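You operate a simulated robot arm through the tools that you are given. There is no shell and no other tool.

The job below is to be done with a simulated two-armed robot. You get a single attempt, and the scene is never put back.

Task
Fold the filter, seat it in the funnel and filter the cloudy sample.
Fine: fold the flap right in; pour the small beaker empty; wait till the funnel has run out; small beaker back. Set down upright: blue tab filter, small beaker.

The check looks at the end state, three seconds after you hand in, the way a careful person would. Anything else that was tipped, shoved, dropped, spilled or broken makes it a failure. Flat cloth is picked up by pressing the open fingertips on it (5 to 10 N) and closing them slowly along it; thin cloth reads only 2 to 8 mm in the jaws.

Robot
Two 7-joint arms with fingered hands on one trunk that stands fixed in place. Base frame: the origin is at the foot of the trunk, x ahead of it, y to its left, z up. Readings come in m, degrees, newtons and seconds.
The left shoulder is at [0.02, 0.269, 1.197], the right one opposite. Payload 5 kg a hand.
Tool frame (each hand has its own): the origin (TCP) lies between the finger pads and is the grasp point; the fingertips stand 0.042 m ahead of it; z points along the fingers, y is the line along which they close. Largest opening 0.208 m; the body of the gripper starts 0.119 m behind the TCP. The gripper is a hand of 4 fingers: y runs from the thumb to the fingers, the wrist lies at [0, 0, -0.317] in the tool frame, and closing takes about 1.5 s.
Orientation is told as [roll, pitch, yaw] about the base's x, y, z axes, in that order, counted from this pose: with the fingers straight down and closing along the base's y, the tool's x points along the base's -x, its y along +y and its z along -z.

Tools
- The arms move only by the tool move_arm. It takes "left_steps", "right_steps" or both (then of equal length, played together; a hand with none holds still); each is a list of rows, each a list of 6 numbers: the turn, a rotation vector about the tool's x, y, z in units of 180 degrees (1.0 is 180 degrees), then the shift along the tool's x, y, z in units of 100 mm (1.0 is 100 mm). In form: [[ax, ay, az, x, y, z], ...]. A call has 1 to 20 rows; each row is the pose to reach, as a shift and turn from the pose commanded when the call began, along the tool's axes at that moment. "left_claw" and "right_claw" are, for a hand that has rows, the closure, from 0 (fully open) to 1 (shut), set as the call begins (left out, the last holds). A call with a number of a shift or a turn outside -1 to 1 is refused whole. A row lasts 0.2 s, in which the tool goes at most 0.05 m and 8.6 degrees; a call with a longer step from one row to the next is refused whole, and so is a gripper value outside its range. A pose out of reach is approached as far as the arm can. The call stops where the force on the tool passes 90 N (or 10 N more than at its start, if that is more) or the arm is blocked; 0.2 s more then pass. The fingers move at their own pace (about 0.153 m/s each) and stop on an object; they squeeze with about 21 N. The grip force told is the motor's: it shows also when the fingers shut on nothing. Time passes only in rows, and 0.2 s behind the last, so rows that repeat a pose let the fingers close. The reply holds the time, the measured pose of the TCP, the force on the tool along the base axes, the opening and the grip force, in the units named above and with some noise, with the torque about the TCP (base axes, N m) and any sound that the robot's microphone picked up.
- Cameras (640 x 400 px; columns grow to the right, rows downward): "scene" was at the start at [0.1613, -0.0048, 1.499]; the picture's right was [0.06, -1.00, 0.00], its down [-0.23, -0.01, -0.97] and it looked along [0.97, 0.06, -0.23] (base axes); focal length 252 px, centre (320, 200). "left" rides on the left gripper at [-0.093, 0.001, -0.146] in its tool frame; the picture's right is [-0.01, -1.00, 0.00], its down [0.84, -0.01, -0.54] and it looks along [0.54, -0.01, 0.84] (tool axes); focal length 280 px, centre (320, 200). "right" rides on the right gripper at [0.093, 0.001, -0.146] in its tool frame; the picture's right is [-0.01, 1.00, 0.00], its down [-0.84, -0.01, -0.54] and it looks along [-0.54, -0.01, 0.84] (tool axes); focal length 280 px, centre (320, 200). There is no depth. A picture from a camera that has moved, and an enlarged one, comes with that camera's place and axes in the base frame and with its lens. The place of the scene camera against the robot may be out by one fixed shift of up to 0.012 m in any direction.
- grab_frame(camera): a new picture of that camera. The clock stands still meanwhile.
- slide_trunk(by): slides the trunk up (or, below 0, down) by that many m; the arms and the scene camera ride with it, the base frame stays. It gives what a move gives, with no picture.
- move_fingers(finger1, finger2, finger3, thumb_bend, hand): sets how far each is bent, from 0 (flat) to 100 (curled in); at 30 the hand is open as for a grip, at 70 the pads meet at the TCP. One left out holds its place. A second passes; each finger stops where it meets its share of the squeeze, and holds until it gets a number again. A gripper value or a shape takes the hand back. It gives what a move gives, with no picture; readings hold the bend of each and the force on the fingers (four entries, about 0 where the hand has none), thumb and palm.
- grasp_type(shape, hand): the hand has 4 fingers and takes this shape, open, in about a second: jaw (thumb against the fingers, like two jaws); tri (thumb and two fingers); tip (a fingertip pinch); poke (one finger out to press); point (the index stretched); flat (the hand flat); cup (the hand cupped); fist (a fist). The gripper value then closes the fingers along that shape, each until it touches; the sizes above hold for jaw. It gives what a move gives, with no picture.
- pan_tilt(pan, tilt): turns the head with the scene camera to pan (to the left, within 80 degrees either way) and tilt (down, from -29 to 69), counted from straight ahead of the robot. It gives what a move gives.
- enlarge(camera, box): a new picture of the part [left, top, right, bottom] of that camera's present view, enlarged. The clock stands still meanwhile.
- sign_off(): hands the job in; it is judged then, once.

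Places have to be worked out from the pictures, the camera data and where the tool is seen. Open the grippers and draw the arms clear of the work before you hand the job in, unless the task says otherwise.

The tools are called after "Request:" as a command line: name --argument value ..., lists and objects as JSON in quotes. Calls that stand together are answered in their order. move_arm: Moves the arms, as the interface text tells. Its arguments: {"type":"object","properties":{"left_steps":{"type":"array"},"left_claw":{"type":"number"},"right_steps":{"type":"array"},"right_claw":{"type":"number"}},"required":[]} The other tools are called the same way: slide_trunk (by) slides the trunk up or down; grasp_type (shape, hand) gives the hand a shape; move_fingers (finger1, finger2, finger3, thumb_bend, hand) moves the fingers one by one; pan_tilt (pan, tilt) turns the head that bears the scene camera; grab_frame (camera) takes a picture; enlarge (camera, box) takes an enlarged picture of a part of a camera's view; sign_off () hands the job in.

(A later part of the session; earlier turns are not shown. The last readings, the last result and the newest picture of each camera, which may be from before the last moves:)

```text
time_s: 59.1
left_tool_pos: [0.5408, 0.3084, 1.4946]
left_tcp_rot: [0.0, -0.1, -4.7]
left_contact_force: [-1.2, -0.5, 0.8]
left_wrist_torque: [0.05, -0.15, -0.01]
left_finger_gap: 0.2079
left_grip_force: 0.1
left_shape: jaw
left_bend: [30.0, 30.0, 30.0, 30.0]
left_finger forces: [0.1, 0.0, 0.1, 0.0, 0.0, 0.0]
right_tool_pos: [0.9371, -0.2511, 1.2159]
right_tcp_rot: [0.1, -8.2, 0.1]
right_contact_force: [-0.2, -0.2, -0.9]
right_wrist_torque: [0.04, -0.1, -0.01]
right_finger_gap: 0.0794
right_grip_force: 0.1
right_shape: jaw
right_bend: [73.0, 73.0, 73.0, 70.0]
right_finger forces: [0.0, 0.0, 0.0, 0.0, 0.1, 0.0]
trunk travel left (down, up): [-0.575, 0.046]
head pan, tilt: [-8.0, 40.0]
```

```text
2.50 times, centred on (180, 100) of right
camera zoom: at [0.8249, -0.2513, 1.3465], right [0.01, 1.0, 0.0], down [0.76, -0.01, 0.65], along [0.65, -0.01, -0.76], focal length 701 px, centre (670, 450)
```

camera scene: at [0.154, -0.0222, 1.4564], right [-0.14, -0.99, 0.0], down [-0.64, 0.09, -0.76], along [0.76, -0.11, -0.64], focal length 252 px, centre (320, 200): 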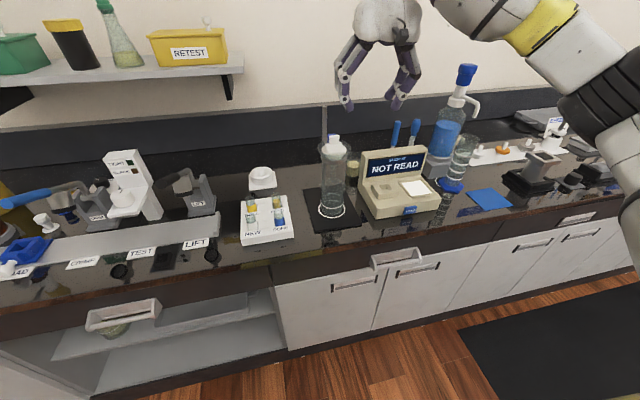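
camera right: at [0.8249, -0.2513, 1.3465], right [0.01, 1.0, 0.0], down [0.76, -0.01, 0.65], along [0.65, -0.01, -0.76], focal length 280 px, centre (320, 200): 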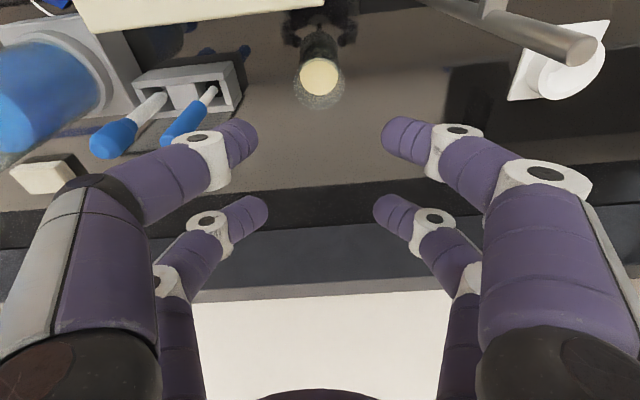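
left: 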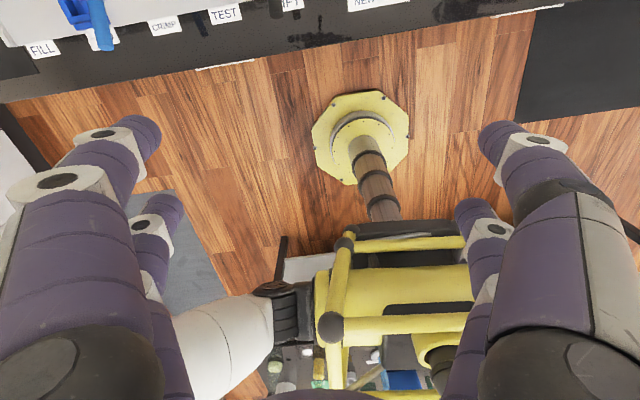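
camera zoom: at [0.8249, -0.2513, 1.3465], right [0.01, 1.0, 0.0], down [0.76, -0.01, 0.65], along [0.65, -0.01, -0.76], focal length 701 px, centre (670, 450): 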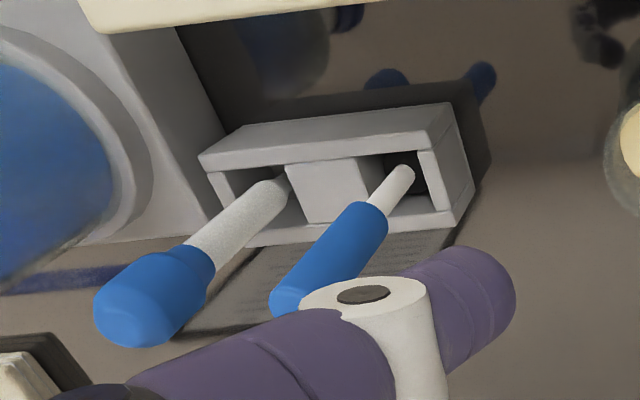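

The refined rim centre is (0.9465, −0.255, 0.977), and the pens are at y≈−0.40, clear of the fingers. I descend in stages above the beaker.

Request:
move_arm --right_steps '[[0, 0, 0, 0.0, -0.02, 0.3], [0, 0, 0, 0.04, -0.04, 0.6], [0, 0, 0, 0.078, -0.04, 0.898]]'

Request:
move_arm --right_steps '[[0, 0, 0, 0.04, 0, 0.3], [0, 0, 0, 0.08, 0, 0.55], [0, 0, 0, 0.107, 0, 0.74]]'

Request:
grab_frame --camera "right"

Request:
enlarge --camera "scene" --box '[320, 60, 440, 200]'

```text
time_s: 59.9
left_tool_pos: [0.5431, 0.3071, 1.4924]
left_tcp_rot: [0.0, 0.1, -4.8]
left_contact_force: [-0.1, -0.3, -0.5]
left_wrist_torque: [0.1, 0.12, -0.02]
left_finger_gap: 0.2079
left_grip_force: 0.0
left_shape: jaw
left_bend: [30.0, 30.0, 30.0, 30.0]
left_finger forces: [0.0, 0.0, 0.0, 0.1, 0.1, 0.0]
right_tool_pos: [0.9423, -0.2557, 1.1264]
right_tcp_rot: [0.1, -8.1, 0.0]
right_contact_force: [0.6, -0.5, -0.4]
right_wrist_torque: [0.03, 0.09, 0.02]
right_finger_gap: 0.0795
right_grip_force: 0.1
right_shape: jaw
right_bend: [73.0, 73.0, 73.0, 70.0]
right_finger forces: [0.0, 0.0, 0.1, 0.1, 0.0, 0.0]
trunk travel left (down, up): [-0.575, 0.046]
head pan, tilt: [-8.0, 40.0]
```

```text
time_s: 60.7
left_tool_pos: [0.5431, 0.3096, 1.4914]
left_tcp_rot: [0.0, 0.0, -4.6]
left_contact_force: [0.9, -0.7, 0.1]
left_wrist_torque: [0.03, 0.18, -0.01]
left_finger_gap: 0.2077
left_grip_force: 0.1
left_shape: jaw
left_bend: [30.0, 30.0, 30.0, 30.0]
left_finger forces: [0.0, 0.1, 0.0, 0.0, 0.1, 0.0]
right_tool_pos: [0.9412, -0.2546, 1.0481]
right_tcp_rot: [0.1, -7.9, 0.2]
right_contact_force: [0.4, 0.1, -0.5]
right_wrist_torque: [0.04, 0.08, 0.01]
right_finger_gap: 0.0795
right_grip_force: 0.1
right_shape: jaw
right_bend: [73.0, 73.0, 73.0, 70.0]
right_finger forces: [0.0, 0.1, 0.0, 0.1, 0.0, 0.0]
trunk travel left (down, up): [-0.575, 0.046]
head pan, tilt: [-8.0, 40.0]
```

```text
taken
camera right: at [0.8295, -0.254, 1.1807], right [0.01, 1.0, 0.0], down [0.76, -0.01, 0.65], along [0.65, -0.01, -0.76], focal length 280 px, centre (320, 200)
```

right: 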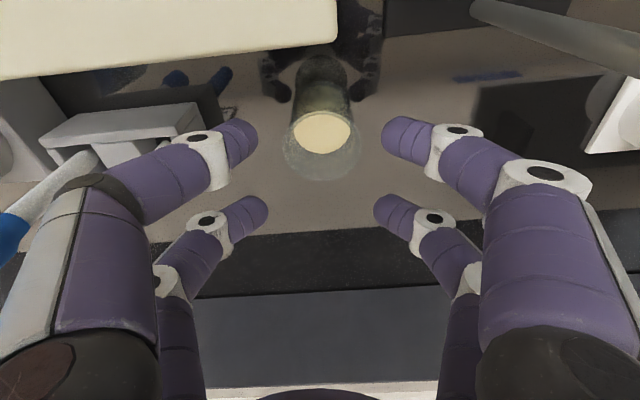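

```text
2.86 times, centred on (380, 130) of scene
camera zoom: at [0.1536, -0.0222, 1.4566], right [-0.14, -0.99, 0.0], down [-0.64, 0.09, -0.77], along [0.76, -0.11, -0.64], focal length 718 px, centre (149, 400)
```

zoom: 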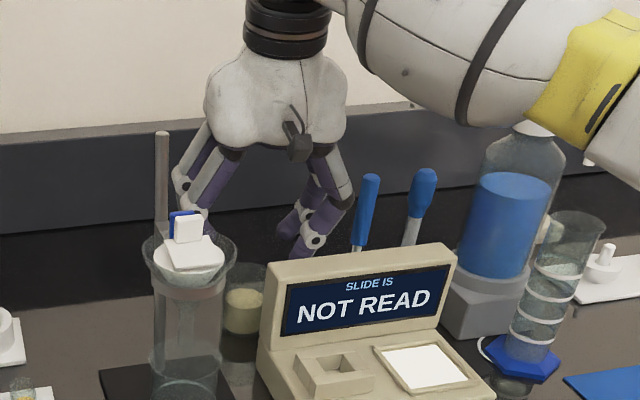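

The beaker lies midway between the finger pairs. I lower the last 80 mm around it.

Request:
move_arm --right_steps '[[0, 0, 0, 0.03, 0, 0.2], [0, 0, 0, 0.058, 0, 0.4], [0, 0, 0, 0.087, 0, 0.6], [0, 0, 0, 0.116, 0, 0.8]]'

Request:
grab_frame --camera "right"

Request:
enlarge --camera "scene" --box '[320, 60, 440, 200]'

```text
time_s: 61.7
left_tool_pos: [0.5425, 0.3076, 1.4936]
left_tcp_rot: [-0.1, 0.0, -4.7]
left_contact_force: [0.6, -0.3, -0.5]
left_wrist_torque: [0.02, -0.01, -0.03]
left_finger_gap: 0.2079
left_grip_force: 0.0
left_shape: jaw
left_bend: [30.0, 30.0, 30.0, 30.0]
left_finger forces: [0.1, 0.0, 0.0, 0.1, 0.0, 0.1]
right_tool_pos: [0.9404, -0.253, 0.9686]
right_tcp_rot: [0.1, -8.2, 0.2]
right_contact_force: [0.3, -0.8, 0.2]
right_wrist_torque: [0.04, 0.01, -0.04]
right_finger_gap: 0.0792
right_grip_force: 0.1
right_shape: jaw
right_bend: [73.0, 73.0, 73.0, 70.0]
right_finger forces: [0.1, 0.0, 0.0, 0.0, 0.1, 0.0]
trunk travel left (down, up): [-0.575, 0.046]
head pan, tilt: [-8.0, 40.0]
```

```text
taken
camera right: at [0.8292, -0.2527, 1.0994], right [0.01, 1.0, 0.0], down [0.76, -0.01, 0.65], along [0.65, -0.01, -0.76], focal length 280 px, centre (320, 200)
```

right: 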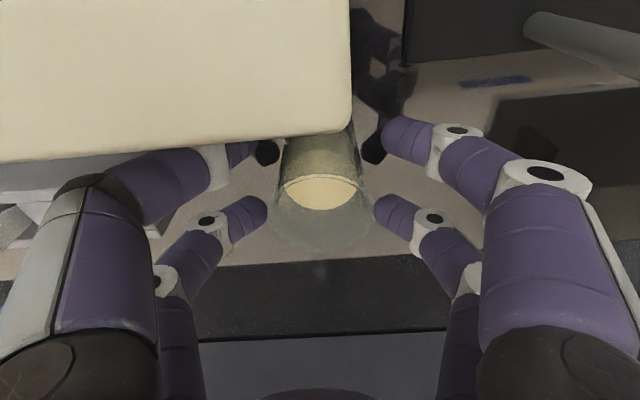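

```text
2.86 times, centred on (380, 130) of scene
camera zoom: at [0.1523, -0.022, 1.4567], right [-0.14, -0.99, 0.0], down [-0.64, 0.09, -0.77], along [0.76, -0.11, -0.64], focal length 718 px, centre (149, 400)
```

zoom: 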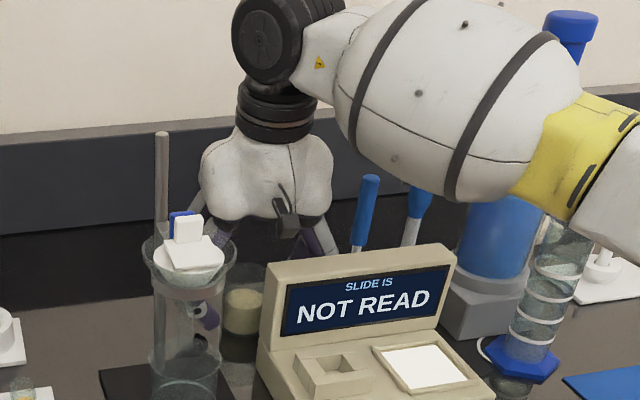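

The fingers surround the beaker with no contact. I close the jaw on it.

Request:
move_arm --right_steps '[[0, 0, 0, 0, 0, 0], [0, 0, 0, 0, 0, 0], [0, 0, 0, 0, 0, 0], [0, 0, 0, 0, 0, 0], [0, 0, 0, 0, 0, 0]]' --right_claw 1.0

Request:
grab_frame --camera "right"

```text
time_s: 62.9
left_tool_pos: [0.5412, 0.3095, 1.493]
left_tcp_rot: [0.0, -0.1, -4.7]
left_contact_force: [-0.6, 0.5, -0.6]
left_wrist_torque: [0.01, -0.01, 0.02]
left_finger_gap: 0.2079
left_grip_force: 0.0
left_shape: jaw
left_bend: [30.0, 30.0, 30.0, 30.0]
left_finger forces: [0.0, 0.0, 0.0, 0.0, 0.0, 0.0]
right_tool_pos: [0.9405, -0.2532, 0.9682]
right_tcp_rot: [0.1, -8.0, 0.1]
right_contact_force: [0.2, 0.4, 1.1]
right_wrist_torque: [-0.04, 0.01, -0.02]
right_finger_gap: 0.0256
right_grip_force: 21.0
right_shape: jaw
right_bend: [72.0, 73.0, 73.0, 70.0]
right_finger forces: [20.8, 13.9, 22.6, 0.1, 13.1, 0.0]
trunk travel left (down, up): [-0.575, 0.046]
head pan, tilt: [-8.0, 40.0]
```

```text
taken
camera right: at [0.8291, -0.2526, 1.099], right [0.01, 1.0, 0.0], down [0.76, -0.01, 0.65], along [0.65, -0.01, -0.76], focal length 280 px, centre (320, 200)
```

right: 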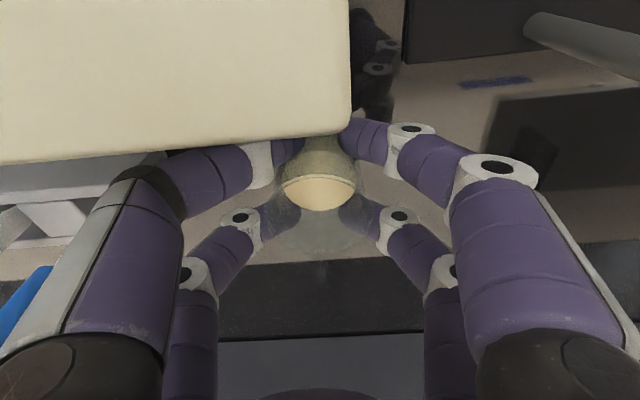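

The beaker is gripped with force on all four fingers. I note the grasp pose (0.9405, −0.2531, 0.9684) for the return and lift straight up slowly.

Request:
move_arm --right_steps '[[0, 0, 0, -0.015, 0, -0.1], [0, 0, 0, -0.03, 0, -0.2], [0, 0, 0, -0.057, 0, -0.4], [0, 0, 0, -0.086, 0, -0.6], [0, 0, 0, -0.115, 0, -0.8], [0, 0, 0, -0.135, 0, -0.94]]'

Request:
grab_frame --camera "right"

Request:
enlarge --camera "scene" --box '[300, 40, 440, 200]'

```text
time_s: 64.3
left_tool_pos: [0.5409, 0.3086, 1.4928]
left_tcp_rot: [0.0, 0.0, -4.7]
left_contact_force: [0.2, -0.4, -0.7]
left_wrist_torque: [-0.02, -0.01, 0.0]
left_finger_gap: 0.2078
left_grip_force: 0.1
left_shape: jaw
left_bend: [30.0, 30.0, 30.0, 30.0]
left_finger forces: [0.0, 0.0, 0.0, 0.0, 0.0, 0.0]
right_tool_pos: [0.9413, -0.2531, 1.0645]
right_tcp_rot: [0.2, -7.9, 0.1]
right_contact_force: [0.0, 0.0, -1.6]
right_wrist_torque: [-0.01, -0.01, 0.03]
right_finger_gap: 0.0255
right_grip_force: 20.7
right_shape: jaw
right_bend: [72.0, 73.0, 73.0, 70.0]
right_finger forces: [20.9, 14.0, 22.5, 0.0, 13.1, 0.1]
trunk travel left (down, up): [-0.575, 0.046]
head pan, tilt: [-8.0, 40.0]
```

```text
taken
camera right: at [0.8305, -0.2535, 1.1955], right [0.01, 1.0, 0.0], down [0.76, -0.01, 0.65], along [0.65, -0.01, -0.76], focal length 280 px, centre (320, 200)
```

right: 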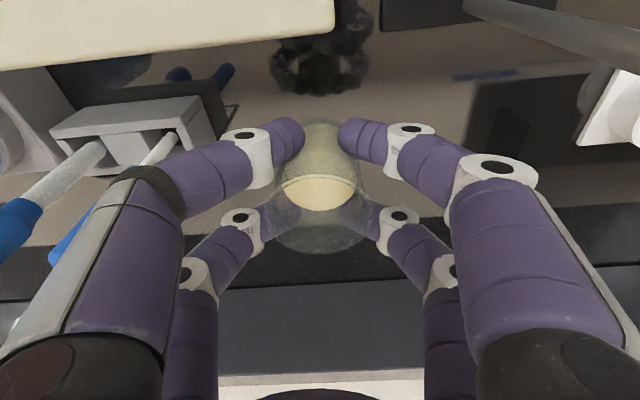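

```text
2.50 times, centred on (370, 120) of scene
camera zoom: at [0.1523, -0.0218, 1.4568], right [-0.14, -0.99, 0.0], down [-0.64, 0.09, -0.77], along [0.76, -0.11, -0.64], focal length 629 px, centre (195, 400)
```

zoom: 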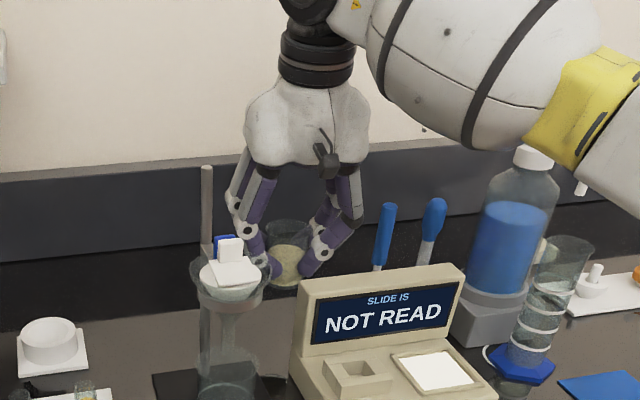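

The beaker hangs upright. I continue up, drawing back slightly.

Request:
move_arm --right_steps '[[0, 0, 0, 0.015, 0, -0.3], [0, 0, 0, 0.03, 0, -0.6], [0, 0, 0, 0.063, 0, -0.97]]'

Request:
move_arm --right_steps '[[0, 0, 0, 0.2, 0, -0.35], [0, 0, 0, 0.4, 0, -0.7], [0, 0, 0, 0.6, 0, -1.0], [0, 0, 0, 0.8, 0, -1.0]]'

Request:
grab_frame --camera "scene"

```text
time_s: 65.1
left_tool_pos: [0.5398, 0.3085, 1.4937]
left_tcp_rot: [-0.1, -0.2, -4.7]
left_contact_force: [-2.1, 0.9, 0.3]
left_wrist_torque: [-0.06, -0.3, 0.0]
left_finger_gap: 0.2077
left_grip_force: 0.1
left_shape: jaw
left_bend: [30.0, 30.0, 30.0, 30.0]
left_finger forces: [0.1, 0.0, 0.0, 0.1, 0.1, 0.0]
right_tool_pos: [0.9211, -0.2536, 1.161]
right_tcp_rot: [0.0, -8.1, 0.1]
right_contact_force: [-0.2, 1.2, -1.9]
right_wrist_torque: [-0.09, -0.13, -0.01]
right_finger_gap: 0.0256
right_grip_force: 20.7
right_shape: jaw
right_bend: [72.0, 73.0, 73.0, 70.0]
right_finger forces: [21.1, 14.0, 22.5, 0.0, 13.0, 0.0]
trunk travel left (down, up): [-0.575, 0.046]
head pan, tilt: [-8.0, 40.0]
```

```text
time_s: 66.1
left_tool_pos: [0.5439, 0.3083, 1.4915]
left_tcp_rot: [0.0, 0.1, -4.8]
left_contact_force: [1.4, 0.4, -0.2]
left_wrist_torque: [0.01, 0.16, -0.01]
left_finger_gap: 0.2082
left_grip_force: 0.0
left_shape: jaw
left_bend: [30.0, 30.0, 30.0, 30.0]
left_finger forces: [0.1, 0.0, 0.1, 0.0, 0.1, 0.1]
right_tool_pos: [0.8315, -0.2568, 1.2448]
right_tcp_rot: [0.1, -8.0, 0.0]
right_contact_force: [0.2, -0.9, -2.3]
right_wrist_torque: [0.04, 0.11, -0.02]
right_finger_gap: 0.0256
right_grip_force: 21.1
right_shape: jaw
right_bend: [72.0, 73.0, 73.0, 70.0]
right_finger forces: [21.2, 14.3, 22.7, 0.0, 13.0, 0.0]
trunk travel left (down, up): [-0.575, 0.046]
head pan, tilt: [-8.0, 40.0]
```

```text
taken
camera scene: at [0.1537, -0.0223, 1.4566], right [-0.14, -0.99, 0.0], down [-0.64, 0.09, -0.77], along [0.76, -0.11, -0.64], focal length 252 px, centre (320, 200)
```

scene: 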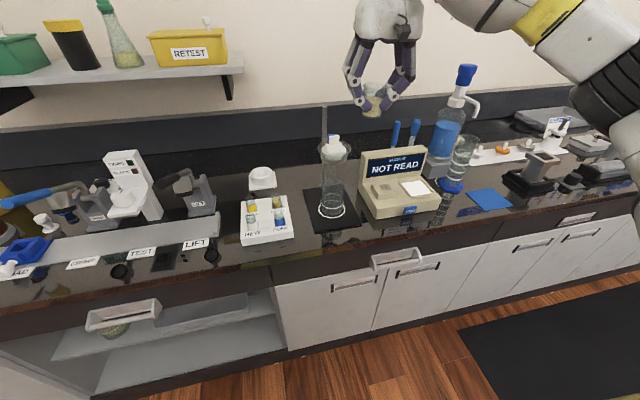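

The beaker is now high and clear. I turn the hand 45° to the left about the vertical (the beaker stays upright) while moving to a staging point before the funnel.

Request:
move_arm --right_steps '[[-0.0058, 0, -0.0413, 0.15, 0.09, -0.12], [-0.0116, 0, -0.0825, 0.3, 0.19, -0.24], [-0.0174, 0, -0.1238, 0.45, 0.28, -0.36], [-0.0232, 0, -0.165, 0.6, 0.38, -0.48], [-0.029, 0, -0.2063, 0.75, 0.47, -0.6], [-0.0348, 0, -0.2476, 0.914, 0.57, -0.684], [-0.0348, 0, -0.2476, 0.914, 0.57, -0.684]]'

Request:
grab_frame --camera "scene"

Request:
grab_frame --camera "right"

```text
time_s: 67.7
left_tool_pos: [0.5413, 0.3087, 1.4933]
left_tcp_rot: [0.0, 0.0, -4.8]
left_contact_force: [-0.4, -0.1, 0.8]
left_wrist_torque: [0.0, -0.02, -0.01]
left_finger_gap: 0.2079
left_grip_force: 0.1
left_shape: jaw
left_bend: [30.0, 30.0, 30.0, 30.0]
left_finger forces: [0.0, 0.0, 0.0, 0.0, 0.0, 0.0]
right_tool_pos: [0.7291, -0.1986, 1.3024]
right_tcp_rot: [-0.1, -8.1, 45.2]
right_contact_force: [-0.1, -0.5, -0.8]
right_wrist_torque: [0.01, -0.04, -0.03]
right_finger_gap: 0.0256
right_grip_force: 20.6
right_shape: jaw
right_bend: [72.0, 73.0, 73.0, 70.0]
right_finger forces: [21.5, 14.6, 22.9, 0.0, 13.1, 0.0]
trunk travel left (down, up): [-0.575, 0.046]
head pan, tilt: [-8.0, 40.0]
```

```text
taken
camera scene: at [0.1522, -0.0222, 1.4568], right [-0.14, -0.99, 0.0], down [-0.64, 0.09, -0.77], along [0.76, -0.11, -0.64], focal length 252 px, centre (320, 200)
```

scene: 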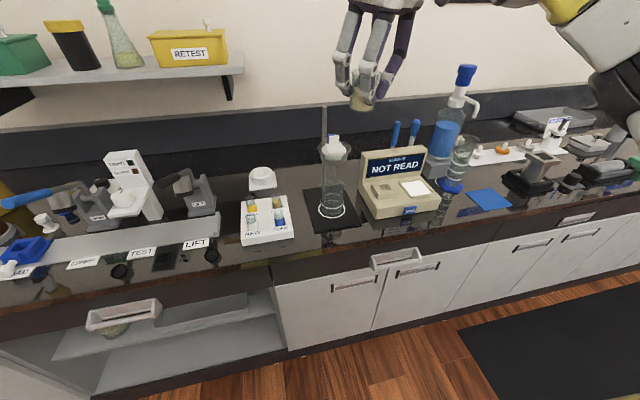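

```text
taken
camera right: at [0.6512, -0.2782, 1.4335], right [-0.7, 0.72, 0.0], down [0.54, 0.53, 0.65], along [0.47, 0.46, -0.76], focal length 280 px, centre (320, 200)
```

right: 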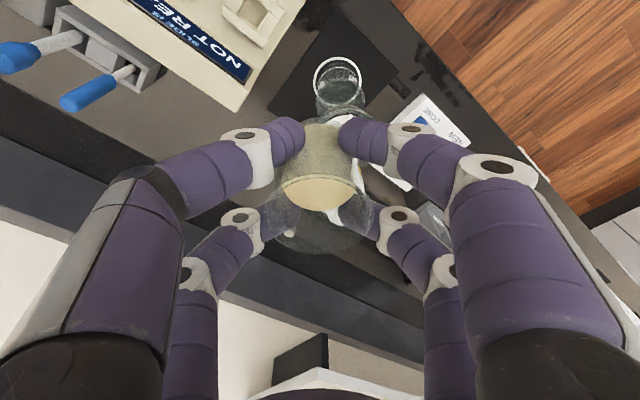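

The beaker is upright at the staging point. Now I move it over the funnel while pre-tilting it about 20° (well short of spilling), keeping its lip above the funnel mouth.

Request:
move_arm --right_steps '[[0, -0.028, 0, -0.2, 0.08, 0.08], [0, -0.056, 0, -0.4, 0.16, 0.2], [0, -0.083, 0, -0.6, 0.24, 0.35], [0, -0.111, 0, -0.751, 0.321, 0.509], [0, -0.111, 0, -0.751, 0.321, 0.509]]'

Request:
enlarge --camera "scene" --box '[270, 40, 410, 180]'

Request:
grab_frame --camera "right"

```text
time_s: 68.9
left_tool_pos: [0.5418, 0.309, 1.4932]
left_tcp_rot: [-0.1, 0.0, -4.6]
left_contact_force: [-0.6, 0.5, 0.1]
left_wrist_torque: [-0.04, -0.01, -0.03]
left_finger_gap: 0.208
left_grip_force: 0.1
left_shape: jaw
left_bend: [30.0, 30.0, 30.0, 30.0]
left_finger forces: [0.1, 0.0, 0.1, 0.0, 0.0, 0.0]
right_tool_pos: [0.7655, -0.1154, 1.2636]
right_tcp_rot: [-0.1, -28.1, 45.2]
right_contact_force: [0.0, -0.1, -2.7]
right_wrist_torque: [-0.07, 0.03, -0.02]
right_finger_gap: 0.0252
right_grip_force: 21.6
right_shape: jaw
right_bend: [72.0, 73.0, 73.0, 70.0]
right_finger forces: [22.0, 14.9, 22.9, 0.0, 13.3, 0.0]
trunk travel left (down, up): [-0.575, 0.046]
head pan, tilt: [-8.0, 40.0]
```

```text
2.86 times, centred on (340, 110) of scene
camera zoom: at [0.1521, -0.0214, 1.4569], right [-0.14, -0.99, 0.0], down [-0.64, 0.09, -0.77], along [0.76, -0.11, -0.64], focal length 718 px, centre (263, 457)
```

zoom: 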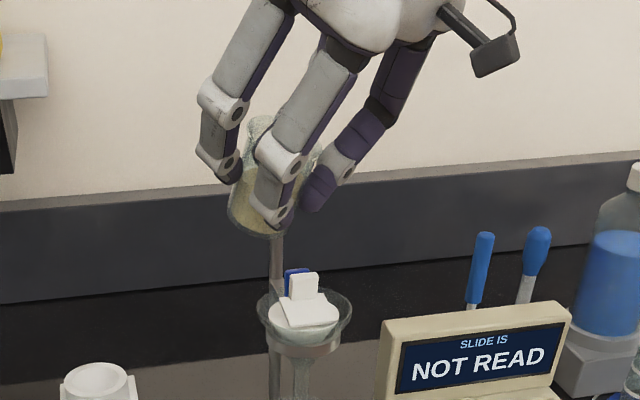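

```text
taken
camera right: at [0.6588, -0.2221, 1.3475], right [-0.7, 0.71, 0.01], down [0.35, 0.34, 0.87], along [0.62, 0.61, -0.49], focal length 280 px, centre (320, 200)
```

right: 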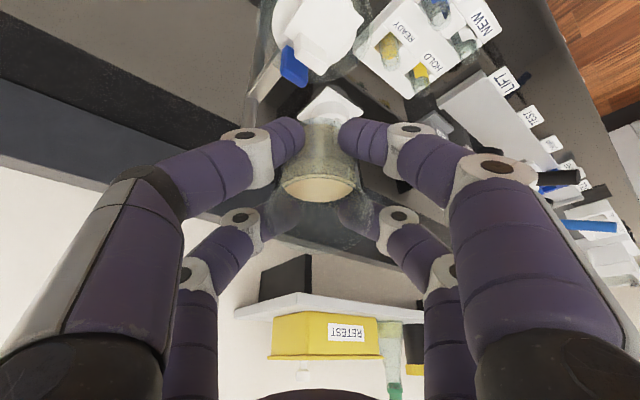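

The lip hangs right above the funnel mouth. I tilt further towards 40°, lowering a bit, to start a slow pour.

Request:
move_arm --right_steps '[[0, -0.028, 0, 0.04, 0, 0.06], [0, -0.056, 0, 0.08, 0, 0.12], [0, -0.083, 0, 0.14, 0, 0.19], [0, -0.106, 0, 0.2, 0, 0.267], [0, -0.106, 0, 0.2, 0, 0.267]]'

Request:
enlarge --camera "scene" --box '[270, 40, 410, 180]'

Request:
enlarge --camera "right" --box '[220, 0, 420, 230]'

```text
time_s: 70.1
left_tool_pos: [0.5413, 0.3085, 1.4927]
left_tcp_rot: [-0.1, 0.0, -4.7]
left_contact_force: [0.0, 0.5, 0.1]
left_wrist_torque: [-0.03, -0.04, -0.02]
left_finger_gap: 0.2078
left_grip_force: 0.0
left_shape: jaw
left_bend: [30.0, 30.0, 30.0, 30.0]
left_finger forces: [0.0, 0.0, 0.0, 0.0, 0.0, 0.0]
right_tool_pos: [0.7615, -0.1196, 1.2307]
right_tcp_rot: [0.0, -47.2, 45.3]
right_contact_force: [-0.2, -0.2, -1.6]
right_wrist_torque: [-0.08, 0.03, 0.01]
right_finger_gap: 0.0253
right_grip_force: 21.5
right_shape: jaw
right_bend: [72.0, 73.0, 73.0, 70.0]
right_finger forces: [22.6, 15.3, 23.1, 0.0, 13.8, 0.1]
trunk travel left (down, up): [-0.575, 0.046]
head pan, tilt: [-8.0, 40.0]
```

```text
2.86 times, centred on (340, 110) of scene
camera zoom: at [0.152, -0.0217, 1.4569], right [-0.14, -0.99, 0.0], down [-0.64, 0.09, -0.77], along [0.76, -0.11, -0.64], focal length 718 px, centre (263, 457)
```

zoom: 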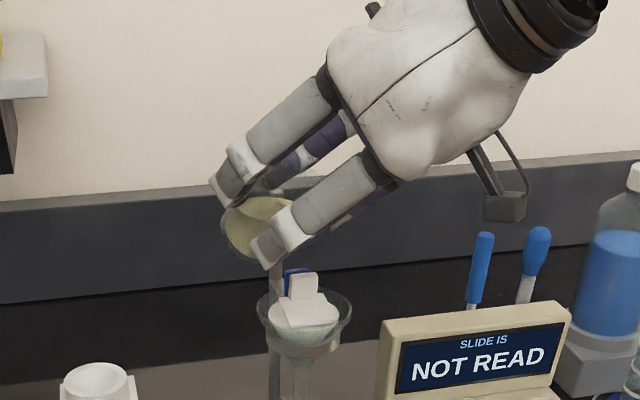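

```text
1.74 times, centred on (320, 115) of right
camera zoom: at [0.641, -0.2409, 1.2602], right [-0.7, 0.71, 0.01], down [0.13, 0.12, 0.98], along [0.7, 0.69, -0.18], focal length 488 px, centre (320, 348)
```

zoom: 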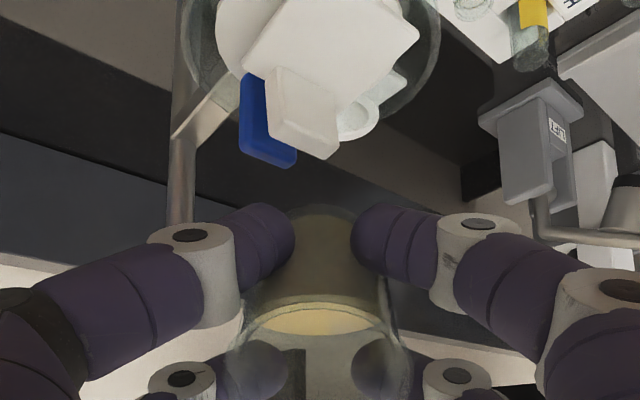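

No liquid has left yet. I tilt another few degrees and watch for the pour to begin.

Request:
move_arm --right_steps '[[0, -0.02, 0, 0.01, 0, 0.005], [0, -0.035, 0, 0.02, 0, 0.01], [0, -0.035, 0, 0.02, 0, 0.01]]'

Request:
enlarge --camera "scene" --box '[290, 80, 380, 230]'

Request:
enlarge --camera "right" --box '[220, 0, 420, 260]'

```text
time_s: 70.9
left_tool_pos: [0.5424, 0.3086, 1.4924]
left_tcp_rot: [0.0, 0.0, -4.7]
left_contact_force: [-0.5, 0.0, 0.0]
left_wrist_torque: [0.0, -0.02, 0.01]
left_finger_gap: 0.2081
left_grip_force: 0.1
left_shape: jaw
left_bend: [30.0, 30.0, 30.0, 30.0]
left_finger forces: [0.0, 0.1, 0.1, 0.0, 0.0, 0.0]
right_tool_pos: [0.7602, -0.1213, 1.2276]
right_tcp_rot: [0.0, -53.5, 45.1]
right_contact_force: [0.4, 0.1, -1.9]
right_wrist_torque: [-0.03, 0.03, -0.06]
right_finger_gap: 0.0251
right_grip_force: 21.1
right_shape: jaw
right_bend: [72.0, 73.0, 73.0, 70.0]
right_finger forces: [22.7, 15.5, 23.1, 0.0, 13.9, 0.1]
trunk travel left (down, up): [-0.575, 0.046]
head pan, tilt: [-8.0, 40.0]
```

```text
2.67 times, centred on (335, 155) of scene
camera zoom: at [0.1522, -0.0218, 1.4568], right [-0.14, -0.99, 0.0], down [-0.64, 0.09, -0.77], along [0.76, -0.11, -0.64], focal length 671 px, centre (280, 320)
```

zoom: 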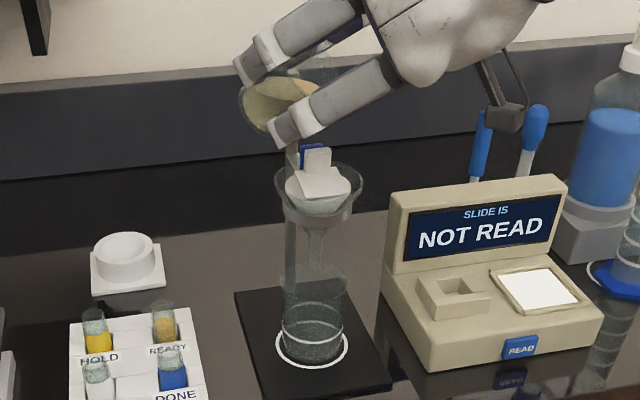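

```text
1.54 times, centred on (320, 130) of right
camera zoom: at [0.6381, -0.2433, 1.239], right [-0.7, 0.71, 0.01], down [0.06, 0.04, 1.0], along [0.71, 0.7, -0.07], focal length 431 px, centre (320, 308)
```

zoom: 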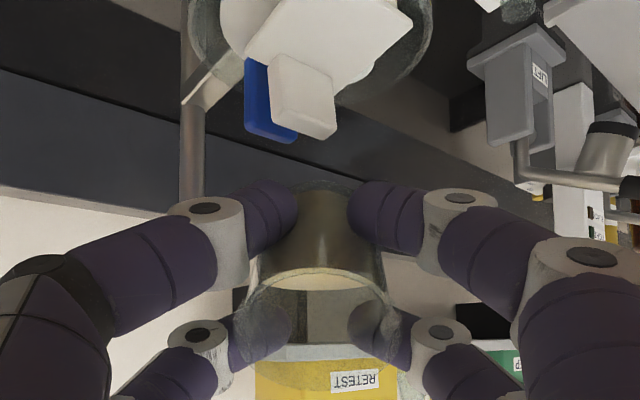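

Still nothing flows. I tilt on by 6° steps.

Request:
move_arm --right_steps '[[0, -0.017, 0, 0.015, 0, -0.005], [0, -0.035, 0, 0.03, 0, -0.01], [0, -0.035, 0, 0.03, 0, -0.01]]'

Request:
enlarge --camera "scene" --box '[290, 80, 380, 230]'

Request:
enlarge --camera "right" --box '[220, 0, 420, 260]'

```text
time_s: 71.7
left_tool_pos: [0.5415, 0.3083, 1.4942]
left_tcp_rot: [0.0, 0.0, -4.7]
left_contact_force: [-1.0, -0.3, 0.3]
left_wrist_torque: [-0.04, -0.03, -0.04]
left_finger_gap: 0.2078
left_grip_force: 0.1
left_shape: jaw
left_bend: [30.0, 30.0, 30.0, 30.0]
left_finger forces: [0.0, 0.0, 0.0, 0.1, 0.1, 0.0]
right_tool_pos: [0.7575, -0.1234, 1.2255]
right_tcp_rot: [0.0, -59.8, 45.1]
right_contact_force: [-0.3, 0.8, -2.4]
right_wrist_torque: [-0.02, 0.07, -0.02]
right_finger_gap: 0.0253
right_grip_force: 20.6
right_shape: jaw
right_bend: [72.0, 73.0, 73.0, 70.0]
right_finger forces: [23.0, 15.8, 23.2, 0.0, 13.9, 0.0]
trunk travel left (down, up): [-0.575, 0.046]
head pan, tilt: [-8.0, 40.0]
```

```text
2.67 times, centred on (335, 155) of scene
camera zoom: at [0.1522, -0.0217, 1.4568], right [-0.14, -0.99, 0.0], down [-0.64, 0.09, -0.77], along [0.76, -0.11, -0.64], focal length 671 px, centre (280, 320)
```

zoom: 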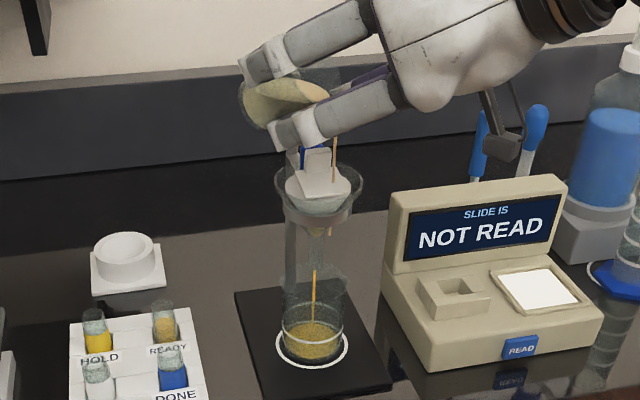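

```text
1.54 times, centred on (320, 130) of right
camera zoom: at [0.6361, -0.2455, 1.2181], right [-0.7, 0.71, 0.01], down [-0.02, -0.04, 1.0], along [0.71, 0.7, 0.04], focal length 431 px, centre (320, 308)
```

zoom: 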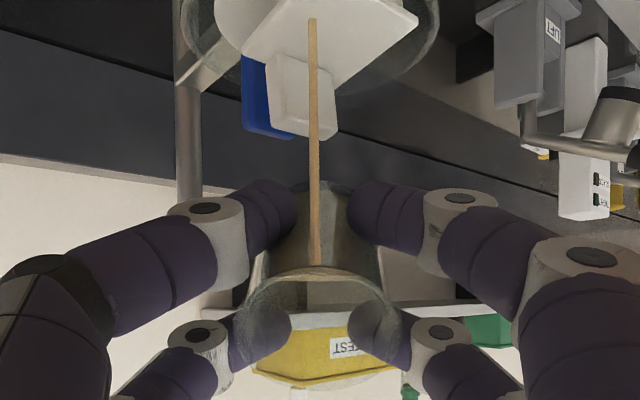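

The pour has begun: a thin stream lands on the filter and liquid runs into the receiver. The stream falls a little towards the hand side of the filter, so I shift 12 mm forward and hold.

Request:
move_arm --right_steps '[[0, 0, 0, -0.06, 0, 0.104], [0, 0, 0, -0.06, 0, 0.104], [0, 0, 0, -0.06, 0, 0.104], [0, 0, 0, -0.06, 0, 0.104], [0, 0, 0, -0.06, 0, 0.104]]'

Request:
enlarge --camera "scene" --box '[290, 80, 380, 230]'

Request:
enlarge --camera "right" --box '[220, 0, 420, 260]'

```text
time_s: 72.9
left_tool_pos: [0.5412, 0.3094, 1.4926]
left_tcp_rot: [0.0, 0.0, -4.7]
left_contact_force: [0.4, 0.0, 0.1]
left_wrist_torque: [-0.01, 0.01, -0.02]
left_finger_gap: 0.2078
left_grip_force: 0.0
left_shape: jaw
left_bend: [30.0, 30.0, 30.0, 30.0]
left_finger forces: [0.0, 0.0, 0.0, 0.0, 0.0, 0.0]
right_tool_pos: [0.7668, -0.1142, 1.2256]
right_tcp_rot: [0.0, -59.7, 45.2]
right_contact_force: [0.9, 0.3, -1.6]
right_wrist_torque: [-0.05, 0.04, -0.02]
right_finger_gap: 0.0252
right_grip_force: 20.6
right_shape: jaw
right_bend: [72.0, 73.0, 73.0, 70.0]
right_finger forces: [22.9, 15.7, 23.1, 0.0, 14.1, 0.0]
trunk travel left (down, up): [-0.575, 0.046]
head pan, tilt: [-8.0, 40.0]
```

```text
2.67 times, centred on (335, 155) of scene
camera zoom: at [0.1526, -0.0217, 1.4567], right [-0.14, -0.99, 0.0], down [-0.64, 0.09, -0.77], along [0.76, -0.11, -0.64], focal length 671 px, centre (280, 320)
```

zoom: 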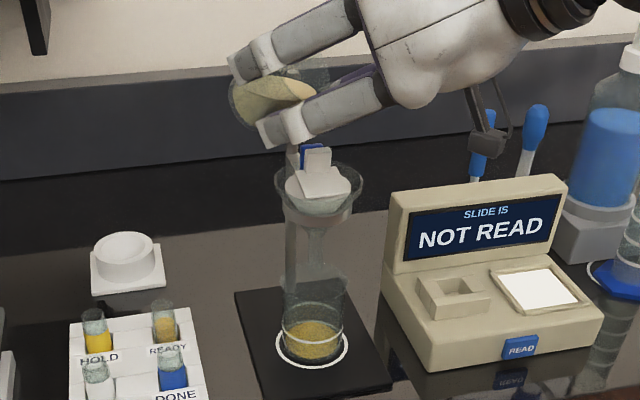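

```text
1.54 times, centred on (320, 130) of right
camera zoom: at [0.6442, -0.2366, 1.2176], right [-0.7, 0.71, 0.01], down [-0.02, -0.04, 1.0], along [0.71, 0.7, 0.04], focal length 431 px, centre (320, 308)
```

zoom: 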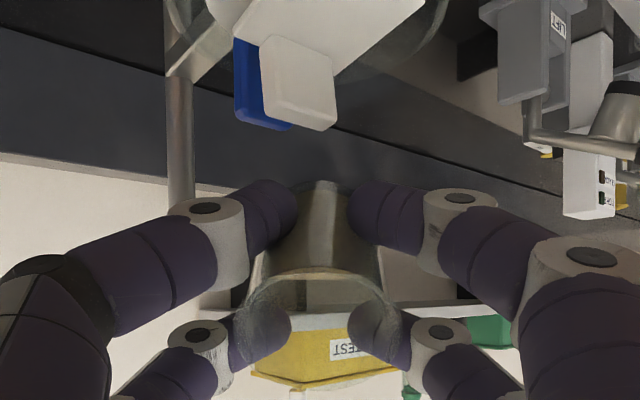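

The portion poured has already drained through. I continue tilting in about 6° steps with pauses, keeping the lip in place.

Request:
move_arm --right_steps '[[0, -0.017, 0, -0.006, 0, -0.014], [0, -0.033, 0, -0.012, 0, -0.028], [0, -0.033, 0, -0.012, 0, -0.028], [0, -0.033, 0, -0.012, 0, -0.028], [0, -0.033, 0, -0.012, 0, -0.028]]'

Request:
enlarge --camera "scene" --box '[290, 80, 380, 230]'

```text
time_s: 74.1
left_tool_pos: [0.542, 0.3093, 1.4921]
left_tcp_rot: [0.1, 0.0, -4.7]
left_contact_force: [0.5, -0.1, 0.1]
left_wrist_torque: [-0.02, 0.02, -0.03]
left_finger_gap: 0.2081
left_grip_force: 0.1
left_shape: jaw
left_bend: [30.0, 30.0, 30.0, 30.0]
left_finger forces: [0.0, 0.0, 0.1, 0.0, 0.1, 0.0]
right_tool_pos: [0.7657, -0.1167, 1.2279]
right_tcp_rot: [0.0, -65.7, 45.1]
right_contact_force: [0.7, 0.0, -0.9]
right_wrist_torque: [-0.01, 0.02, 0.01]
right_finger_gap: 0.0252
right_grip_force: 20.7
right_shape: jaw
right_bend: [72.0, 73.0, 73.0, 70.0]
right_finger forces: [23.2, 15.8, 23.2, 0.0, 14.2, 0.0]
trunk travel left (down, up): [-0.575, 0.046]
head pan, tilt: [-8.0, 40.0]
```

```text
2.67 times, centred on (335, 155) of scene
camera zoom: at [0.1524, -0.0219, 1.4568], right [-0.14, -0.99, 0.0], down [-0.64, 0.09, -0.77], along [0.76, -0.11, -0.64], focal length 671 px, centre (280, 320)
```

zoom: 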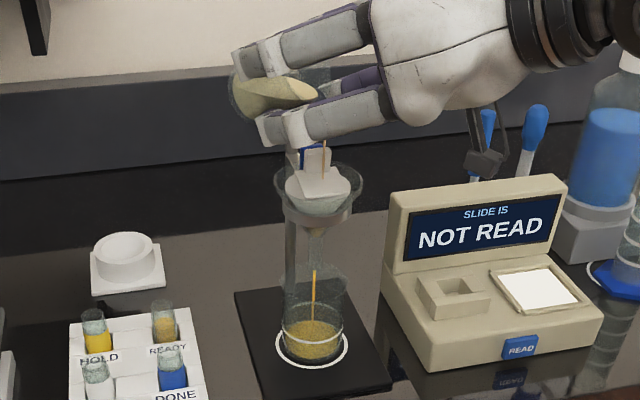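

The stream now falls on the filter's centre and drains. I continue with the next step.

Request:
move_arm --right_steps '[[0, -0.022, 0, -0.007, 0, -0.018], [0, -0.044, 0, -0.015, 0, -0.037], [0, -0.044, 0, -0.015, 0, -0.037], [0, -0.044, 0, -0.015, 0, -0.037], [0, -0.044, 0, -0.015, 0, -0.037], [0, -0.044, 0, -0.015, 0, -0.037]]'

Request:
enlarge --camera "scene" --box '[290, 80, 380, 230]'

```text
time_s: 75.5
left_tool_pos: [0.5411, 0.3081, 1.4931]
left_tcp_rot: [0.0, 0.0, -4.7]
left_contact_force: [-0.2, 0.6, -0.6]
left_wrist_torque: [-0.01, -0.01, -0.02]
left_finger_gap: 0.208
left_grip_force: 0.1
left_shape: jaw
left_bend: [30.0, 30.0, 30.0, 30.0]
left_finger forces: [0.0, 0.1, 0.0, 0.0, 0.1, 0.0]
right_tool_pos: [0.7634, -0.1184, 1.2311]
right_tcp_rot: [0.1, -73.6, 45.1]
right_contact_force: [-0.6, 0.0, -2.1]
right_wrist_torque: [-0.07, 0.07, 0.03]
right_finger_gap: 0.025
right_grip_force: 21.0
right_shape: jaw
right_bend: [72.0, 73.0, 73.0, 70.0]
right_finger forces: [23.3, 16.1, 23.3, 0.0, 14.4, 0.1]
trunk travel left (down, up): [-0.575, 0.046]
head pan, tilt: [-8.0, 40.0]
```

```text
2.67 times, centred on (335, 155) of scene
camera zoom: at [0.1524, -0.022, 1.4568], right [-0.14, -0.99, 0.0], down [-0.64, 0.09, -0.77], along [0.76, -0.11, -0.64], focal length 671 px, centre (280, 320)
```

zoom: 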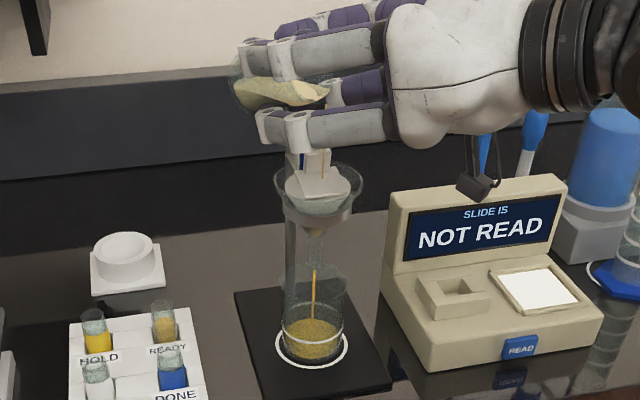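

The pour stays centred. Next step, 10° more.

Request:
move_arm --right_steps '[[0, -0.02, 0, -0.006, 0, -0.015], [0, -0.04, 0, -0.012, 0, -0.03], [0, -0.055, 0, -0.017, 0, -0.045], [0, -0.055, 0, -0.017, 0, -0.045], [0, -0.055, 0, -0.017, 0, -0.045], [0, -0.055, 0, -0.017, 0, -0.045], [0, -0.055, 0, -0.017, 0, -0.045]]'

Request:
enlarge --camera "scene" --box '[290, 80, 380, 230]'

```text
time_s: 77.1
left_tool_pos: [0.5416, 0.3072, 1.492]
left_tcp_rot: [0.0, 0.1, -4.7]
left_contact_force: [0.1, -1.4, 1.0]
left_wrist_torque: [0.03, 0.0, 0.01]
left_finger_gap: 0.2078
left_grip_force: 0.1
left_shape: jaw
left_bend: [30.0, 30.0, 30.0, 30.0]
left_finger forces: [0.0, 0.1, 0.1, 0.0, 0.0, 0.1]
right_tool_pos: [0.7602, -0.1214, 1.2336]
right_tcp_rot: [0.1, -83.5, 45.0]
right_contact_force: [0.1, 0.9, -2.6]
right_wrist_torque: [-0.03, 0.05, -0.01]
right_finger_gap: 0.0253
right_grip_force: 21.0
right_shape: jaw
right_bend: [72.0, 73.0, 73.0, 70.0]
right_finger forces: [23.7, 16.3, 23.4, 0.0, 14.4, 0.0]
trunk travel left (down, up): [-0.575, 0.046]
head pan, tilt: [-8.0, 40.0]
```

```text
2.67 times, centred on (335, 155) of scene
camera zoom: at [0.1524, -0.022, 1.4568], right [-0.14, -0.99, 0.0], down [-0.64, 0.09, -0.77], along [0.76, -0.11, -0.64], focal length 671 px, centre (280, 320)
```

zoom: 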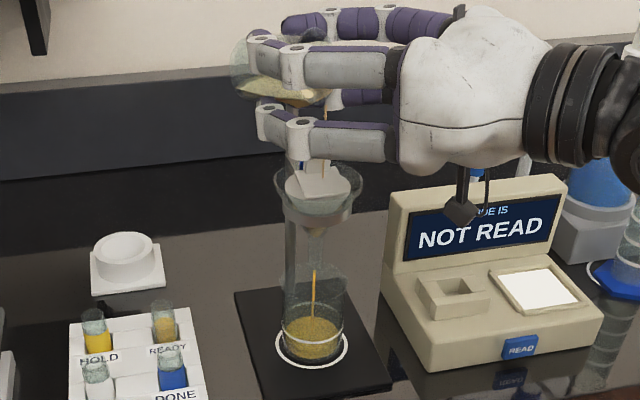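

Still flowing well. I tilt another 12°.

Request:
move_arm --right_steps '[[0, -0.022, 0, -0.006, 0, -0.019], [0, -0.044, 0, -0.013, 0, -0.037], [0, -0.067, 0, -0.02, 0, -0.056], [0, -0.067, 0, -0.02, 0, -0.056], [0, -0.067, 0, -0.02, 0, -0.056], [0, -0.067, 0, -0.02, 0, -0.056], [0, -0.067, 0, -0.02, 0, -0.056], [0, -0.067, 0, -0.02, 0, -0.056]]'

Request:
enlarge --camera "scene" --box '[290, 80, 380, 230]'

Request:
grab_frame --camera "right"

```text
time_s: 78.9
left_tool_pos: [0.5423, 0.3094, 1.4927]
left_tcp_rot: [0.1, 0.0, -4.6]
left_contact_force: [0.4, 0.5, -0.2]
left_wrist_torque: [0.02, 0.02, -0.02]
left_finger_gap: 0.2078
left_grip_force: 0.1
left_shape: jaw
left_bend: [30.0, 30.0, 30.0, 30.0]
left_finger forces: [0.1, 0.0, 0.0, 0.1, 0.1, 0.0]
right_tool_pos: [0.7565, -0.124, 1.2363]
right_tcp_rot: [-179.9, -84.4, -135.0]
right_contact_force: [0.5, 0.6, -1.8]
right_wrist_torque: [-0.05, 0.03, 0.01]
right_finger_gap: 0.0253
right_grip_force: 20.8
right_shape: jaw
right_bend: [72.0, 73.0, 73.0, 70.0]
right_finger forces: [24.2, 16.6, 23.6, 0.0, 14.3, 0.0]
trunk travel left (down, up): [-0.575, 0.046]
head pan, tilt: [-8.0, 40.0]
```

```text
2.67 times, centred on (335, 155) of scene
camera zoom: at [0.1523, -0.0219, 1.4568], right [-0.14, -0.99, 0.0], down [-0.64, 0.09, -0.77], along [0.76, -0.11, -0.64], focal length 671 px, centre (280, 320)
```

zoom: 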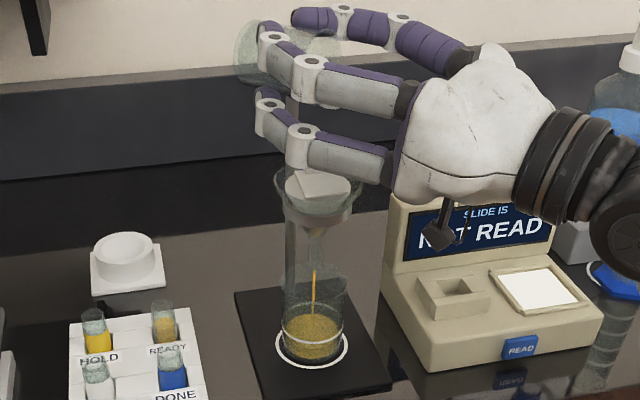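

```text
taken
camera right: at [0.6604, -0.2206, 1.1283], right [-0.71, 0.7, 0.01], down [-0.43, -0.45, 0.79], along [0.56, 0.55, 0.62], focal length 280 px, centre (320, 200)
```

right: 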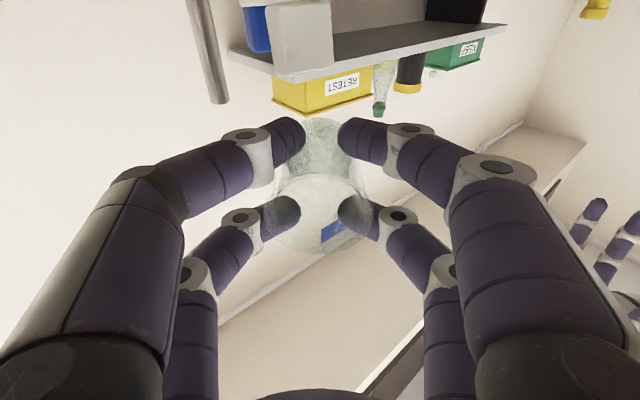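

The beaker looks clear now and the last filtrate is running through. I tilt on to about 104° and hold, to be sure that it empties fully.

Request:
move_arm --right_steps '[[0, -0.023, 0, -0.006, 0, -0.02], [0, -0.046, 0, -0.012, 0, -0.039], [0, -0.069, 0, -0.018, 0, -0.058], [0, -0.091, 0, -0.025, 0, -0.078], [0, -0.091, 0, -0.025, 0, -0.078], [0, -0.091, 0, -0.025, 0, -0.078], [0, -0.091, 0, -0.025, 0, -0.078], [0, -0.091, 0, -0.025, 0, -0.078], [0, -0.091, 0, -0.025, 0, -0.078]]'

Request:
enlarge --camera "scene" --box '[290, 80, 380, 230]'

Request:
enlarge --camera "right" --box '[240, 90, 400, 270]'

```text
time_s: 80.9
left_tool_pos: [0.5413, 0.3086, 1.4932]
left_tcp_rot: [0.0, 0.0, -4.7]
left_contact_force: [-0.6, -0.5, 0.1]
left_wrist_torque: [-0.01, 0.01, 0.04]
left_finger_gap: 0.2078
left_grip_force: 0.1
left_shape: jaw
left_bend: [30.0, 30.0, 30.0, 30.0]
left_finger forces: [0.1, 0.0, 0.0, 0.0, 0.1, 0.1]
right_tool_pos: [0.751, -0.1308, 1.2377]
right_tcp_rot: [-180.0, -68.1, -134.8]
right_contact_force: [0.2, 0.7, -2.2]
right_wrist_torque: [-0.02, -0.01, 0.01]
right_finger_gap: 0.025
right_grip_force: 20.7
right_shape: jaw
right_bend: [72.0, 73.0, 73.0, 70.0]
right_finger forces: [24.5, 17.2, 23.1, 0.0, 13.8, 0.1]
trunk travel left (down, up): [-0.575, 0.046]
head pan, tilt: [-8.0, 40.0]
```

```text
2.67 times, centred on (335, 155) of scene
camera zoom: at [0.1523, -0.0219, 1.4568], right [-0.14, -0.99, 0.0], down [-0.64, 0.09, -0.77], along [0.76, -0.11, -0.64], focal length 671 px, centre (280, 320)
```

zoom: 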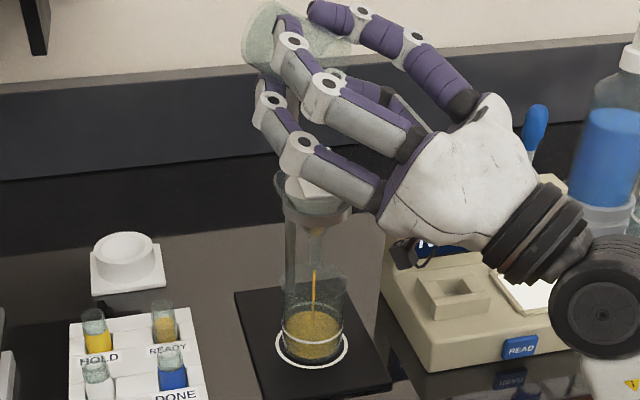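

```text
2.22 times, centred on (320, 180) of right
camera zoom: at [0.6804, -0.2006, 1.0959], right [-0.71, 0.7, 0.01], down [-0.57, -0.59, 0.58], along [0.41, 0.41, 0.81], focal length 623 px, centre (320, 244)
```

zoom: 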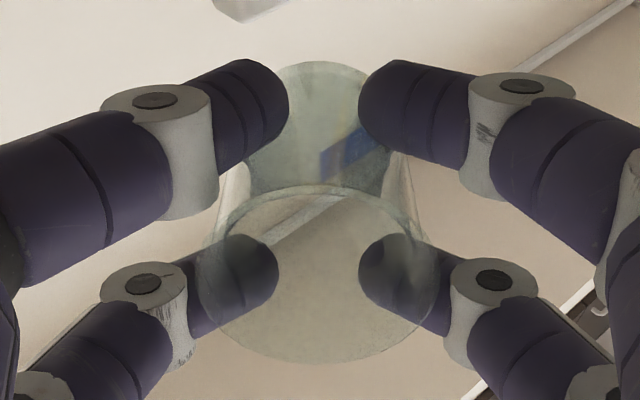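

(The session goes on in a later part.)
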